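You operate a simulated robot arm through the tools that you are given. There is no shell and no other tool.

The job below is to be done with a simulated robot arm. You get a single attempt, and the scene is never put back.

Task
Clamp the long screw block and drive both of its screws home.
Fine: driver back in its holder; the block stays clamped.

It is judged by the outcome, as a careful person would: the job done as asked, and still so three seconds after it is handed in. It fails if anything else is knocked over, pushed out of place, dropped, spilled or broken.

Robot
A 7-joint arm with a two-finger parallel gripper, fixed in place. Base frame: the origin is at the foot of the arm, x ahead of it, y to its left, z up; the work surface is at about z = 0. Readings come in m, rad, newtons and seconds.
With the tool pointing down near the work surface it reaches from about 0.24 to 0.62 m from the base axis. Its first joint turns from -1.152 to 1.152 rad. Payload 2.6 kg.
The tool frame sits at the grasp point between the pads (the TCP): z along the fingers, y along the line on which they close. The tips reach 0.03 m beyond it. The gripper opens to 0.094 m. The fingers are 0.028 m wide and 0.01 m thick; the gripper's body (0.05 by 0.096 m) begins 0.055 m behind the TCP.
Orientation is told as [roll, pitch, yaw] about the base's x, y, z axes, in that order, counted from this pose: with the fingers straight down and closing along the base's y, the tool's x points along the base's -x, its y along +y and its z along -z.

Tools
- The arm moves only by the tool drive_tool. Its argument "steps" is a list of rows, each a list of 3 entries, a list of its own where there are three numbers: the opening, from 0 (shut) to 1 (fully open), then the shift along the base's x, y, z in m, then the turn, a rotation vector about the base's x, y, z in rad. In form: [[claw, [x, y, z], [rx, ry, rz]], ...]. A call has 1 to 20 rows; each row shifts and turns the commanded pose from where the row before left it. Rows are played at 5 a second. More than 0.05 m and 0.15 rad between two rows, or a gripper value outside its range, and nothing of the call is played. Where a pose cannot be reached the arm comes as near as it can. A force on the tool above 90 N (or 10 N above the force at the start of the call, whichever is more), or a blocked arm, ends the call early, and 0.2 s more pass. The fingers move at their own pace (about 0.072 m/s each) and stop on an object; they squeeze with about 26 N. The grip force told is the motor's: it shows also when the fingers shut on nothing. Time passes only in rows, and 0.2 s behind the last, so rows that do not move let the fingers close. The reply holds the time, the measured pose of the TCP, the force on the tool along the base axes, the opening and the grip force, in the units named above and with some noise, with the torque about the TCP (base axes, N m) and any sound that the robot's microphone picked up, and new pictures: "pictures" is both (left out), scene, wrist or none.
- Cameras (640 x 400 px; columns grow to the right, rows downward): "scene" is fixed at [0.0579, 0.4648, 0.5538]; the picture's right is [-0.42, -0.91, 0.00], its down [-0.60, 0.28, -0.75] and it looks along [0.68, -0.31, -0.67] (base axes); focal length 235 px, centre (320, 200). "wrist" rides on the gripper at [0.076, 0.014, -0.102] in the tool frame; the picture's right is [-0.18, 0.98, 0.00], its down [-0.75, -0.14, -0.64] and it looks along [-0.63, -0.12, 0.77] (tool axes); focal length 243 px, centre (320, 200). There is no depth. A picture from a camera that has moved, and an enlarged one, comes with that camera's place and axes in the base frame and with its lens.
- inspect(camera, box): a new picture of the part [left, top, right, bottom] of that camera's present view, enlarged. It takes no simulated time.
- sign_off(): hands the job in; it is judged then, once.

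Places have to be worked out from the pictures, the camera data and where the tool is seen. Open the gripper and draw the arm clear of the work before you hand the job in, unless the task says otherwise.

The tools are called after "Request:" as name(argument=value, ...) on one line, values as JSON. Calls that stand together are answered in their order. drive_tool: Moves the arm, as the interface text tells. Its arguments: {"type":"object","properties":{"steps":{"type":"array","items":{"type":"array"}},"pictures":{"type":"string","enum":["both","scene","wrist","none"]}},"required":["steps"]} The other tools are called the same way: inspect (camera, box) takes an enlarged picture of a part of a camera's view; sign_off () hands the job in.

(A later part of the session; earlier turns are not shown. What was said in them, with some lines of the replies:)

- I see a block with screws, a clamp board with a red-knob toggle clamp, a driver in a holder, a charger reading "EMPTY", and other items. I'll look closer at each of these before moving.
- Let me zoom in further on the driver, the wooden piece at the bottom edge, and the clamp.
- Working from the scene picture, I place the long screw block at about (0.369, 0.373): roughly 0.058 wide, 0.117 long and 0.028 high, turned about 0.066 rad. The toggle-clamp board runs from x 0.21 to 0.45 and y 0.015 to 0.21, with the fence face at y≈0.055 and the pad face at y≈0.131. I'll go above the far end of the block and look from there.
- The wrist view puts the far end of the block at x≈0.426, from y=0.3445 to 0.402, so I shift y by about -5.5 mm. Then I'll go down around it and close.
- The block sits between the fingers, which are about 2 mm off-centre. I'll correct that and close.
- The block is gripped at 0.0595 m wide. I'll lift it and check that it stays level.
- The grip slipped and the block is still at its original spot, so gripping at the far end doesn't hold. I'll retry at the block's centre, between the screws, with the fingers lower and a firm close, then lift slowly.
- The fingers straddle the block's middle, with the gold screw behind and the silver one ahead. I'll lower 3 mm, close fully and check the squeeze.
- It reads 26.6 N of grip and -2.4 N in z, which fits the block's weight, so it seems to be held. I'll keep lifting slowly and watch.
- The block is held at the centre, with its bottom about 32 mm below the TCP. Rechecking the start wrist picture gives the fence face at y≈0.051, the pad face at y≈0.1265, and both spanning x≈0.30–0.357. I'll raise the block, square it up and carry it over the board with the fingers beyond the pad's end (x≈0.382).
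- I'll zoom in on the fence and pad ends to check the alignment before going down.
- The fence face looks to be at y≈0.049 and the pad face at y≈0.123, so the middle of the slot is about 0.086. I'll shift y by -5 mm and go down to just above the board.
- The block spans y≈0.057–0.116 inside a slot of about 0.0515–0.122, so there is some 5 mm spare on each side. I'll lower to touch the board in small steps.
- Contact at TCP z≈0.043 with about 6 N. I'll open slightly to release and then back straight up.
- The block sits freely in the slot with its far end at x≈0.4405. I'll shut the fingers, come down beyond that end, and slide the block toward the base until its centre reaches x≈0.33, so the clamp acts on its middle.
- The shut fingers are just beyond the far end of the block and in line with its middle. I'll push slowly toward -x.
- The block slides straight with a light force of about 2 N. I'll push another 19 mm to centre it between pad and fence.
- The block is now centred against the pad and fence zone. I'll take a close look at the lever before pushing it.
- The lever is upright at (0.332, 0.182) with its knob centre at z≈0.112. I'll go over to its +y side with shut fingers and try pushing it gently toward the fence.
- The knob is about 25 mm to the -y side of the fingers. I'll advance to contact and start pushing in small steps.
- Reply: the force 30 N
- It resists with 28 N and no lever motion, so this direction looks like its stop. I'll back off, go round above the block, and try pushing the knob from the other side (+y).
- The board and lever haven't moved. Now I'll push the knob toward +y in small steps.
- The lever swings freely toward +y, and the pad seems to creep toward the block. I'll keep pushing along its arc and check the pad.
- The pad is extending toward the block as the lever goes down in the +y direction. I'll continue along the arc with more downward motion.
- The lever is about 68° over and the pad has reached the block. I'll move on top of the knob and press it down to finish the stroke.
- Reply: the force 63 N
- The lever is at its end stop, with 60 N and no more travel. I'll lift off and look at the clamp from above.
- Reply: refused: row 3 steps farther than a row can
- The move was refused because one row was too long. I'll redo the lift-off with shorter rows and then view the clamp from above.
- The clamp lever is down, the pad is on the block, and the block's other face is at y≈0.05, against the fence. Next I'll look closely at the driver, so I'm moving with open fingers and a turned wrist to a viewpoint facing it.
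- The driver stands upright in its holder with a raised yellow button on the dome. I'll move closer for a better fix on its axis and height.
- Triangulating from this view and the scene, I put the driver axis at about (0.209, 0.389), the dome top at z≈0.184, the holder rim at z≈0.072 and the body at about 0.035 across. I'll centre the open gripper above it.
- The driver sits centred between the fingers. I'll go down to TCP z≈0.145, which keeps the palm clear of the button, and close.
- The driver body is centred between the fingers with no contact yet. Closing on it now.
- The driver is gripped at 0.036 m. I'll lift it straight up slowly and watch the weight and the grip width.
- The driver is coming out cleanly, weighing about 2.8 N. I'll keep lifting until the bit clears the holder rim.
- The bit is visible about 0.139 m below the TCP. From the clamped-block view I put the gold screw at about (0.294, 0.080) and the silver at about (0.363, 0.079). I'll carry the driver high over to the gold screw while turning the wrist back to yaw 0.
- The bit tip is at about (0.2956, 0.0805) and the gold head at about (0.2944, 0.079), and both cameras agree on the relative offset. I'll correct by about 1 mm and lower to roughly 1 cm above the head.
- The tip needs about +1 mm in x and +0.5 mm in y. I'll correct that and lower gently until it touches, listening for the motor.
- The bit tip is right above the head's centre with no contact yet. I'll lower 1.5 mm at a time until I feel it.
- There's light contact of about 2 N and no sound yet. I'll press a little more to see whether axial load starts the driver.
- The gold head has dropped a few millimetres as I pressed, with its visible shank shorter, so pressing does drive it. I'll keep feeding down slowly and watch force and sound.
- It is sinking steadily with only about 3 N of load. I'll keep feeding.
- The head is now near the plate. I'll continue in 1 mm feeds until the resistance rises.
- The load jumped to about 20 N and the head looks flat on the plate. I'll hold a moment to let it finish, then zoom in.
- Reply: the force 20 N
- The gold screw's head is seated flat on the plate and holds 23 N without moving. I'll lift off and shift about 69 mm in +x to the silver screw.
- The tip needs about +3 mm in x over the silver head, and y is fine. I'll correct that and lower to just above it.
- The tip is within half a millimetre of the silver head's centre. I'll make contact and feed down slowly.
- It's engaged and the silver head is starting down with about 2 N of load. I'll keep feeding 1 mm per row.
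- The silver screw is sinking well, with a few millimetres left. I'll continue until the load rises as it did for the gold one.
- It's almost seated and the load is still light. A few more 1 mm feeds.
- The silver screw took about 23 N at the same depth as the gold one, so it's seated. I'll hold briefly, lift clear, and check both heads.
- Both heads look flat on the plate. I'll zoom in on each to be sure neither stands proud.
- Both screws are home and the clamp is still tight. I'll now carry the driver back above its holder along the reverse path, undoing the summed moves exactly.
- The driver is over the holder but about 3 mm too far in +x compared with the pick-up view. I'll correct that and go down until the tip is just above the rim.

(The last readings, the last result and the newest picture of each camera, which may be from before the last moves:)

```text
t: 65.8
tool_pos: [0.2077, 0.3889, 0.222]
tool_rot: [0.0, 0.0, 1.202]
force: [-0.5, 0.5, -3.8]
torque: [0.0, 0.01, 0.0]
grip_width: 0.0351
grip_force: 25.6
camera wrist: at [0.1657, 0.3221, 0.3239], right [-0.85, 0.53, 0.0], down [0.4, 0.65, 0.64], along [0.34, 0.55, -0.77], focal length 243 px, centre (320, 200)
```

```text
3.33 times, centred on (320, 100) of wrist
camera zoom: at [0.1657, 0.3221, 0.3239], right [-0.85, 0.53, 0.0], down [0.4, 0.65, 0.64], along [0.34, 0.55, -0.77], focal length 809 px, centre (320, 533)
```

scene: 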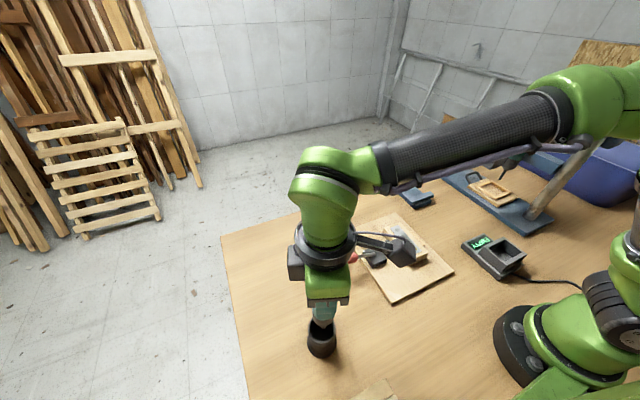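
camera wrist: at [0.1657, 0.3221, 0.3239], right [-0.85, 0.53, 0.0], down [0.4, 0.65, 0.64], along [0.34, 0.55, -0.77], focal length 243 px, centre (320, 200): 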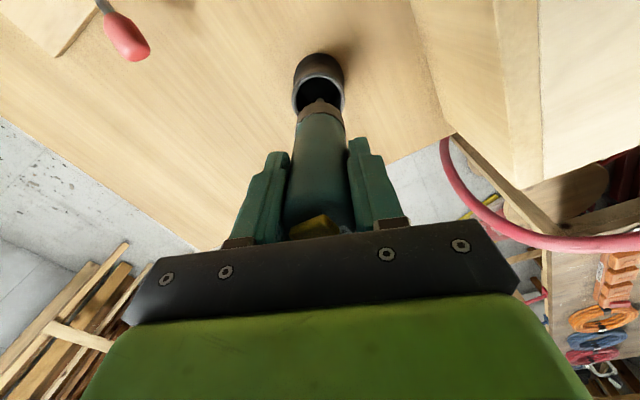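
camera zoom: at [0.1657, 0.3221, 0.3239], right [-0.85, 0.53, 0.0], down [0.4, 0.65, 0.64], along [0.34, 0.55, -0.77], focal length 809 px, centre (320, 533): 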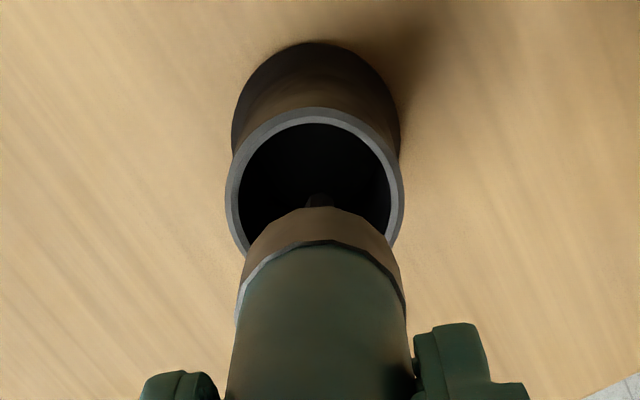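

The tip is just entering the rim and sits about 2 mm off-centre. I'll correct that and lower into the holder.

Request:
drive_tool(steps=[[0, [0.0015, -0.0018, -0.01], [0, 0, 0]], [0, [0, 0, -0.02], [0, 0, 0]], [0, [0, 0, -0.02], [0, 0, 0]], [0, [0, 0, -0.012], [0, 0, 0]], [0, [0, 0, 0], [0, 0, 0]]], pictures="both")

Request:
inspect(camera="wrist", box=[240, 40, 400, 160])

```text
t: 67.0
tool_pos: [0.2079, 0.3842, 0.1587]
tool_rot: [0.0, 0.001, 1.2]
force: [0.6, 2.3, -2.8]
torque: [0.14, -0.03, -0.02]
grip_width: 0.0351
grip_force: 25.7
camera wrist: at [0.1667, 0.3185, 0.2619], right [-0.85, 0.53, 0.0], down [0.4, 0.65, 0.64], along [0.34, 0.55, -0.77], focal length 243 px, centre (320, 200)
```

scene: 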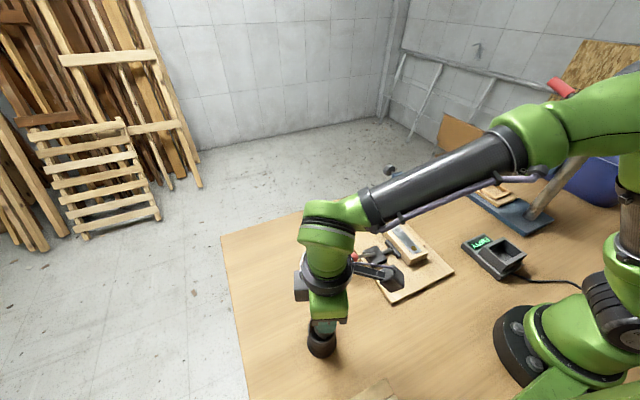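
wrist: 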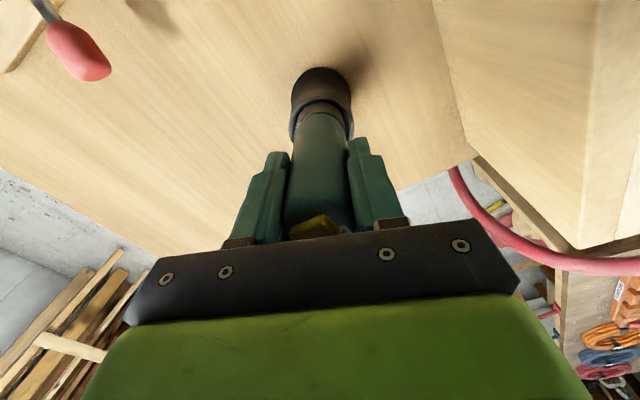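

```text
3.33 times, centred on (320, 100) of wrist
camera zoom: at [0.1667, 0.3185, 0.2619], right [-0.85, 0.53, 0.0], down [0.4, 0.65, 0.64], along [0.34, 0.55, -0.77], focal length 809 px, centre (320, 533)
```

zoom: 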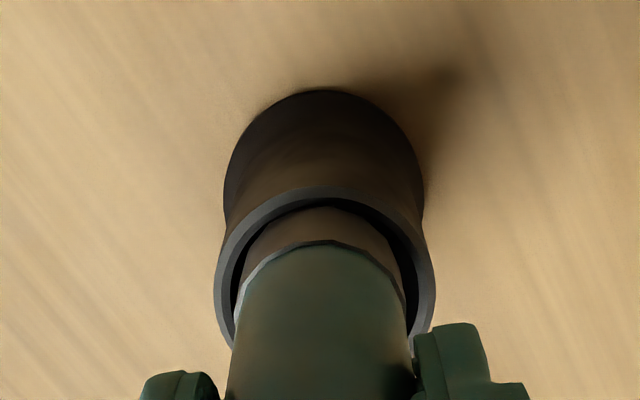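

There's a slight +2 N in y, so the driver may be brushing the base-side rim. I'll shift back about 2 mm in y and finish lowering until it seats.

Request:
drive_tool(steps=[[0, [0.0008, 0.002, 0], [0, 0, 0]], [0, [0, 0, -0.005], [0, 0, 0]], [0, [0, 0, -0.003], [0, 0, 0]], [0, [0, 0, 0], [0, 0, 0]]], pictures="none")

Request:
inspect(camera="wrist", box=[160, 20, 480, 230])

```text
t: 68.0
tool_pos: [0.209, 0.3866, 0.1509]
tool_rot: [-0.002, -0.001, 1.202]
force: [0.5, 0.3, -2.5]
torque: [0.0, -0.01, 0.02]
grip_width: 0.0349
grip_force: 26.1
```

```text
1.90 times, centred on (320, 125) of wrist
camera zoom: at [0.1674, 0.3214, 0.2528], right [-0.85, 0.53, 0.0], down [0.4, 0.65, 0.64], along [0.34, 0.55, -0.77], focal length 462 px, centre (320, 343)
```

zoom: 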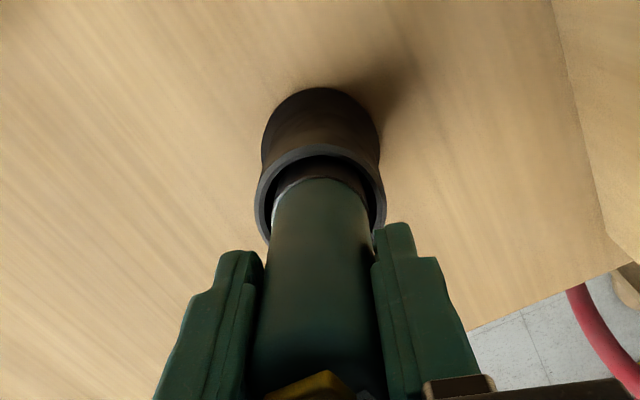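

The side force is gone at (0.209, 0.387). I'll lower the last few millimetres in small steps until the weight comes off.

Request:
drive_tool(steps=[[0, [0, 0, -0.002], [0, 0, 0]], [0, [0, 0, -0.002], [0, 0, 0]], [0, [0, 0, -0.001], [0, 0, 0]], [0, [0, 0, 0], [0, 0, 0]]], pictures="none")

```text
t: 69.0
tool_pos: [0.2094, 0.3881, 0.1445]
tool_rot: [0.0, -0.001, 1.201]
force: [0.1, -0.1, -3.5]
torque: [0.01, -0.02, 0.0]
grip_width: 0.0351
grip_force: 26.6
```

It's still hanging free at 0.1445, so the driver crept up a little in the grip while driving. I'll keep lowering in 1 mm steps.

Request:
drive_tool(steps=[[0, [0, 0, -0.001], [0, 0, 0]], [0, [0, 0, -0.001], [0, 0, 0]], [0, [0, 0, -0.001], [0, 0, 0]], [0, [0, 0, 0], [0, 0, 0]]], pictures="none")

```text
t: 70.0
tool_pos: [0.2089, 0.3887, 0.1442]
tool_rot: [-0.003, -0.004, 1.202]
force: [-1.4, -2.5, 18.5]
torque: [-0.26, 0.07, 0.04]
grip_width: 0.0351
grip_force: 26.2
```

It's seated, with the load at +18 N. I'll ease off about 1.5 mm, open the fingers, and check that the driver stands on its own.

Request:
drive_tool(steps=[[0, [0, 0, 0.0015], [0, 0, 0]], [0, [0, 0, 0], [0, 0, 0]], [0.45, [0, 0, 0], [0, 0, 0]], [0.6, [0, 0, 0], [0, 0, 0]], [0.8, [0, 0, 0], [0, 0, 0]], [0.9, [0, 0, 0], [0, 0, 0]]], pictures="both")

Request:
inspect(camera="wrist", box=[160, 20, 480, 230])

```text
t: 71.4
tool_pos: [0.2087, 0.3885, 0.1442]
tool_rot: [0.001, 0.0, 1.201]
force: [-0.9, -0.2, -0.4]
torque: [0.02, 0.04, 0.0]
grip_width: 0.0846
grip_force: 0.1
camera wrist: at [0.1673, 0.3217, 0.2469], right [-0.85, 0.53, 0.0], down [0.4, 0.65, 0.64], along [0.34, 0.55, -0.77], focal length 243 px, centre (320, 200)
```

scene: 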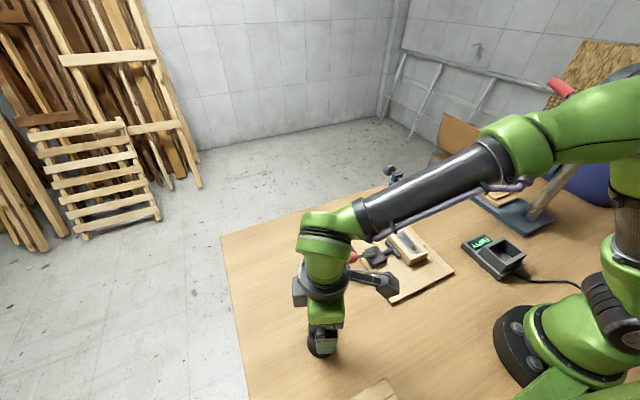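
wrist: 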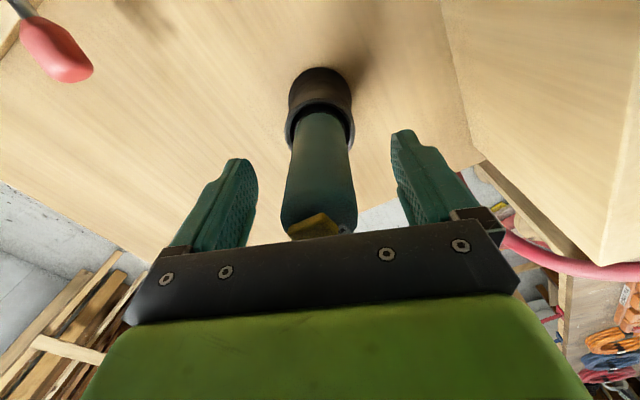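

```text
1.90 times, centred on (320, 125) of wrist
camera zoom: at [0.1673, 0.3217, 0.2469], right [-0.85, 0.53, 0.0], down [0.4, 0.65, 0.64], along [0.34, 0.55, -0.77], focal length 462 px, centre (320, 343)
```

zoom: 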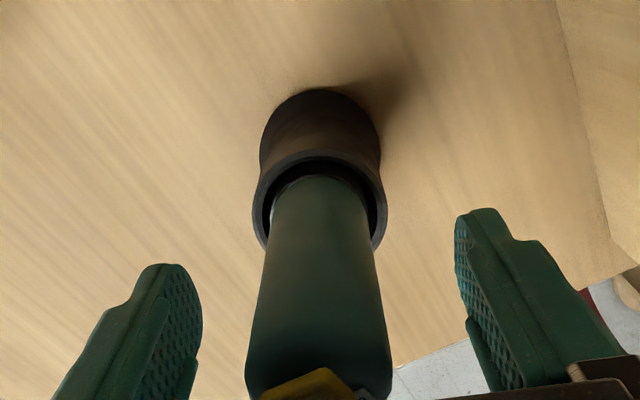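

The driver is free and standing in its holder. I'll fully open, back straight up, and check everything.

Request:
drive_tool(steps=[[1, [0, 0, 0.02], [0, 0, 0]], [1, [0, 0, 0.03], [0, 0, 0]], [1, [0, 0, 0.04], [0, 0, 0]], [1, [0, 0, 0.04], [0, 0, 0]], [1, [0.0, -0.03, 0.03], [0, 0, 0]], [1, [0.0, -0.04, 0.02], [0, 0, 0]], [1, [0, 0, 0], [0, 0, 0]]], pictures="both")

Request:
inspect(camera="scene", box=[270, 270, 390, 370])

Request:
inspect(camera="scene", box=[335, 205, 455, 305])

Request:
inspect(camera="wrist", box=[220, 60, 440, 220])

```text
t: 73.0
tool_pos: [0.2089, 0.3164, 0.3233]
tool_rot: [-0.001, 0.0, 1.201]
force: [-0.6, 0.4, -0.3]
torque: [0.02, -0.02, -0.01]
grip_width: 0.0941
grip_force: 0.2
camera wrist: at [0.166, 0.2503, 0.4267], right [-0.85, 0.53, 0.0], down [0.4, 0.65, 0.64], along [0.34, 0.55, -0.77], focal length 243 px, centre (320, 200)
```

scene: 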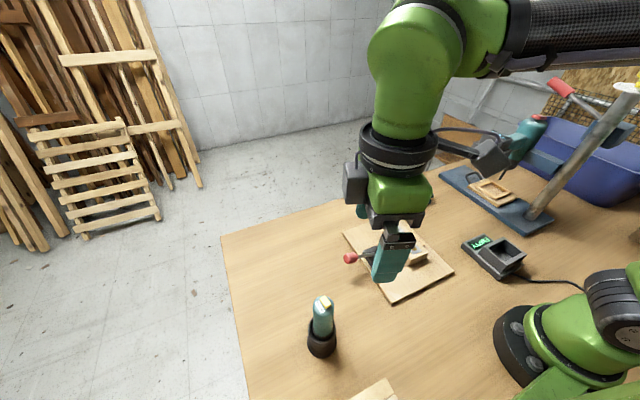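
wrist: 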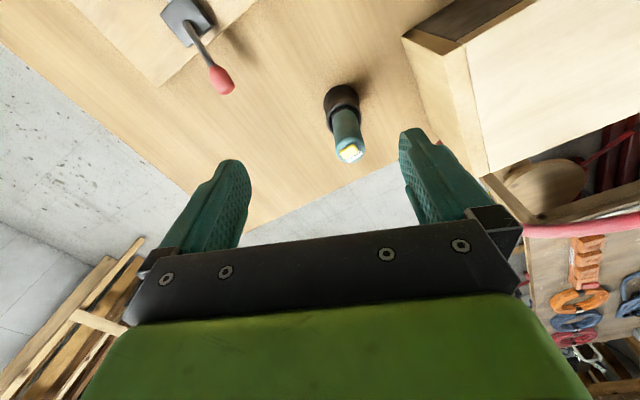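

```text
4.00 times, centred on (330, 320) of scene
camera zoom: at [0.0579, 0.4648, 0.5538], right [-0.42, -0.91, 0.0], down [-0.6, 0.28, -0.75], along [0.68, -0.31, -0.67], focal length 939 px, centre (280, -280)
```

zoom: 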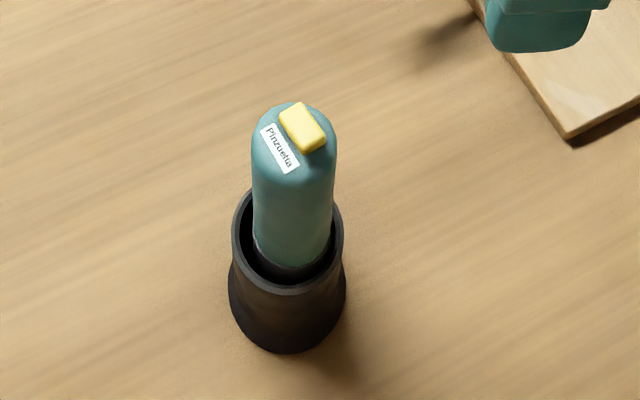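

```text
4.00 times, centred on (395, 255) of scene
camera zoom: at [0.0579, 0.4648, 0.5538], right [-0.42, -0.91, 0.0], down [-0.6, 0.28, -0.75], along [0.68, -0.31, -0.67], focal length 939 px, centre (20, -20)
```

zoom: 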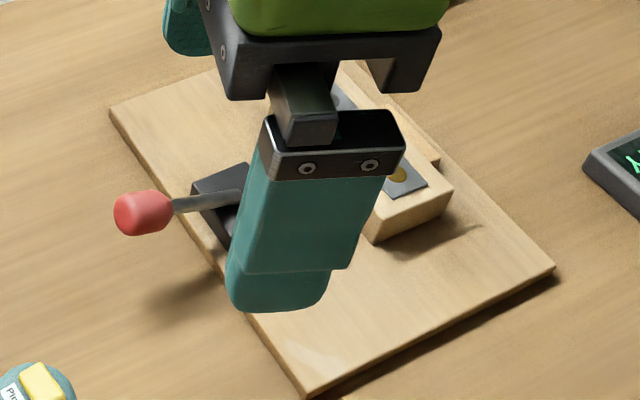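

```text
2.50 times, centred on (330, 140) of wrist
camera zoom: at [0.166, 0.2503, 0.4267], right [-0.85, 0.53, 0.0], down [0.4, 0.65, 0.64], along [0.34, 0.55, -0.77], focal length 606 px, centre (295, 350)
```

zoom: 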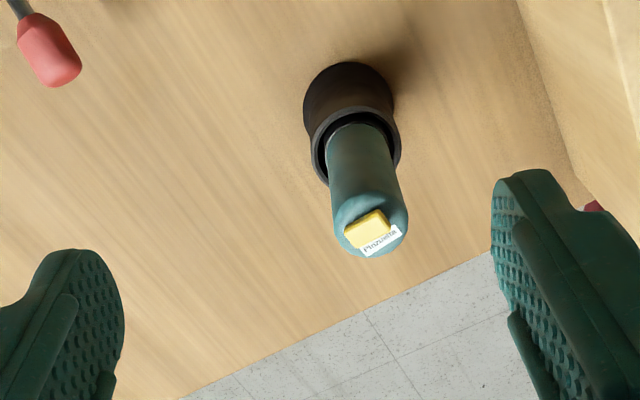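

The driver stands back in its holder at its original depth. I'll retract to the starting pose with the gripper open and do a last check of the clamp, screws and driver.

Request:
drive_tool(steps=[[1, [0.0135, -0.0093, 0.0076], [0, 0, -0.15]], [1, [0.0135, -0.0093, 0.0076], [0, 0, -0.15]], [1, [0.0135, -0.0093, 0.0076], [0, 0, -0.15]], [1, [0.0135, -0.0093, 0.0076], [0, 0, -0.15]], [1, [0.0135, -0.0093, 0.0076], [0, 0, -0.15]], [1, [0.0135, -0.0093, 0.0076], [0, 0, -0.15]], [1, [0.0135, -0.0093, 0.0076], [0, 0, -0.15]], [1, [0.0135, -0.0093, 0.0076], [0, 0, -0.15]], [1, [0, 0, 0], [0, 0, 0]], [1, [0, 0, 0], [0, 0, 0]]], pictures="both")

Request:
inspect(camera="scene", box=[335, 205, 455, 305])

Request:
inspect(camera="scene", box=[270, 270, 390, 370])

Request:
inspect(camera="wrist", box=[150, 0, 450, 180])

```text
t: 75.2
tool_pos: [0.3175, 0.2424, 0.3855]
tool_rot: [0.0, 0.0, 0.001]
force: [0.6, 0.2, -0.9]
torque: [-0.03, 0.02, -0.02]
grip_width: 0.094
grip_force: 0.1
camera wrist: at [0.2405, 0.2565, 0.4873], right [0.18, 0.98, 0.0], down [0.75, -0.14, 0.64], along [0.63, -0.12, -0.77], focal length 243 px, centre (320, 200)
```

scene: 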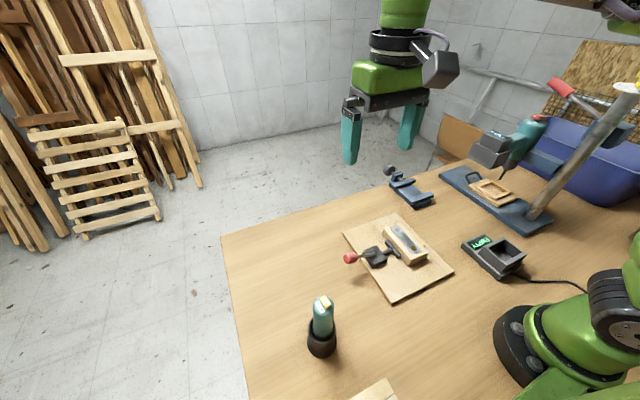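
wrist: 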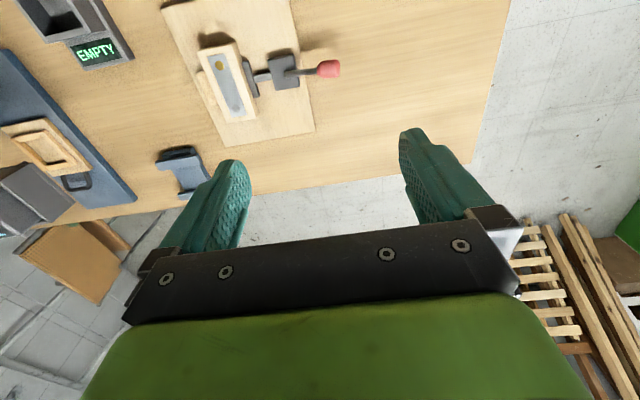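

```text
4.00 times, centred on (395, 255) of scene
camera zoom: at [0.0579, 0.4648, 0.5538], right [-0.42, -0.91, 0.0], down [-0.6, 0.28, -0.75], along [0.68, -0.31, -0.67], focal length 939 px, centre (20, -20)
```

zoom: 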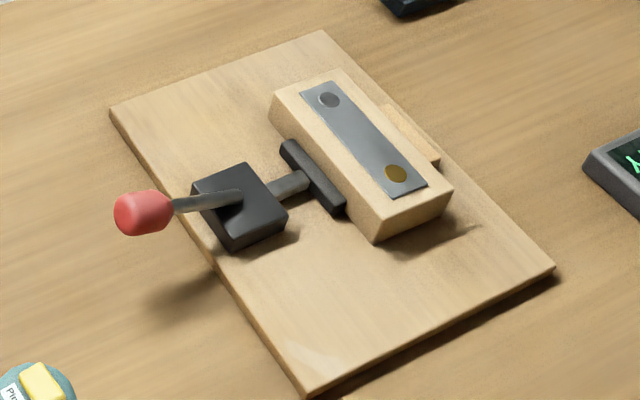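

```text
4.00 times, centred on (330, 320) of scene
camera zoom: at [0.0579, 0.4648, 0.5538], right [-0.42, -0.91, 0.0], down [-0.6, 0.28, -0.75], along [0.68, -0.31, -0.67], focal length 939 px, centre (280, -280)
```

zoom: 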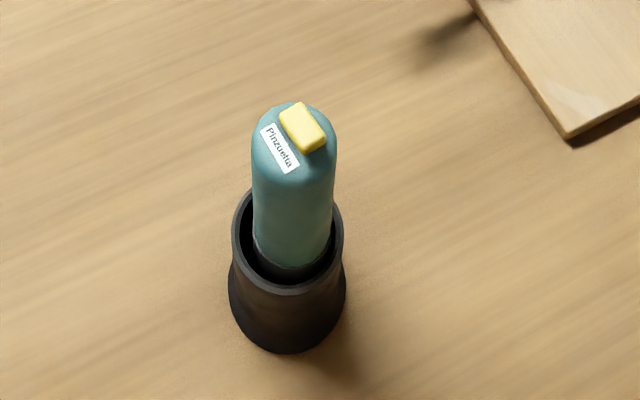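

```text
2.13 times, centred on (300, 90) of wrist
camera zoom: at [0.2405, 0.2565, 0.4873], right [0.18, 0.98, 0.0], down [0.75, -0.14, 0.64], along [0.63, -0.12, -0.77], focal length 518 px, centre (363, 435)
```

zoom: 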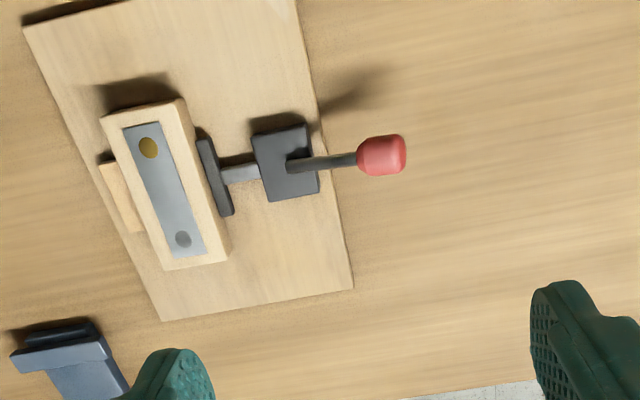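

Everything looks in place. I'll check closely that the pad is really pressing on the block before handing in.

Request:
inspect(camera="scene", box=[386, 232, 434, 268])

Request:
inspect(camera="wrist", box=[190, 40, 310, 130])

Request:
inspect(camera="scene", box=[400, 235, 424, 255])

```text
11.11 times, centred on (410, 250) of scene
camera zoom: at [0.0579, 0.4648, 0.5538], right [-0.42, -0.91, 0.0], down [-0.6, 0.28, -0.75], along [0.68, -0.31, -0.67], focal length 2608 px, centre (-680, -356)
```

zoom: 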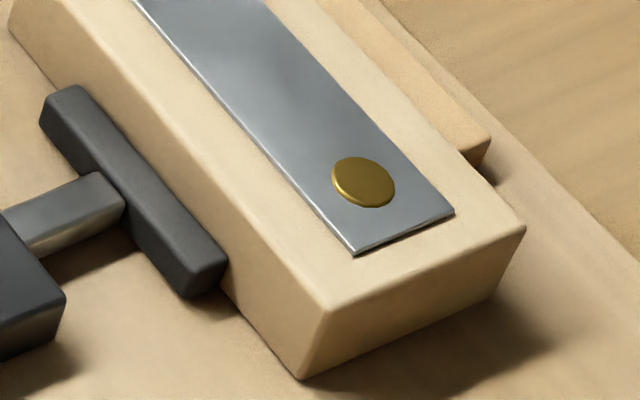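

```text
4.44 times, centred on (250, 85) of wrist
camera zoom: at [0.2405, 0.2565, 0.4873], right [0.18, 0.98, 0.0], down [0.75, -0.14, 0.64], along [0.63, -0.12, -0.77], focal length 1078 px, centre (631, 711)
```

zoom: 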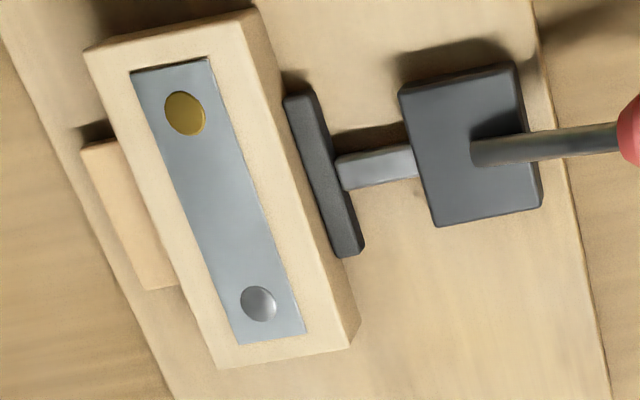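

```text
16.00 times, centred on (412, 245) of scene
camera zoom: at [0.0579, 0.4648, 0.5538], right [-0.42, -0.91, 0.0], down [-0.6, 0.28, -0.75], along [0.68, -0.31, -0.67], focal length 3755 px, centre (-1152, -520)
```

zoom: 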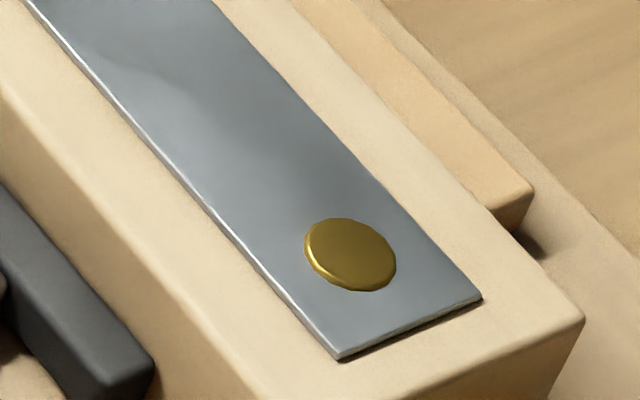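

The pad sits flush on the block with no gap and the fence backs the other side. Both screw heads are seated, the driver is in its holder, and the arm is clear with the gripper open. Handing in.

Request:
sign_off()

```text
The job is handed in.
```

The long screw block is clamped and both of its screws are driven home. I've handed the job in, but no verdict came back.

- **Clamp:** The block sits between the toggle clamp's pad and the fence. The lever is down at its stop, and I saw no gap at the pad and no change while the screws were driven.
- **Screws:** The gold and silver heads both look flat on the plate. Each one stopped moving under about 20 N of push.
- **Driver:** It is back in its holder at about its original depth, perhaps with a slight lean.

My first grip, at the far end of the block, slipped without moving it, so I gripped it at the centre instead. I also tried the clamp lever the wrong way first; it met its stop at about 28 N and nothing moved. In the last pictures nothing else looked disturbed, and the arm was back at its start pose with the gripper open.
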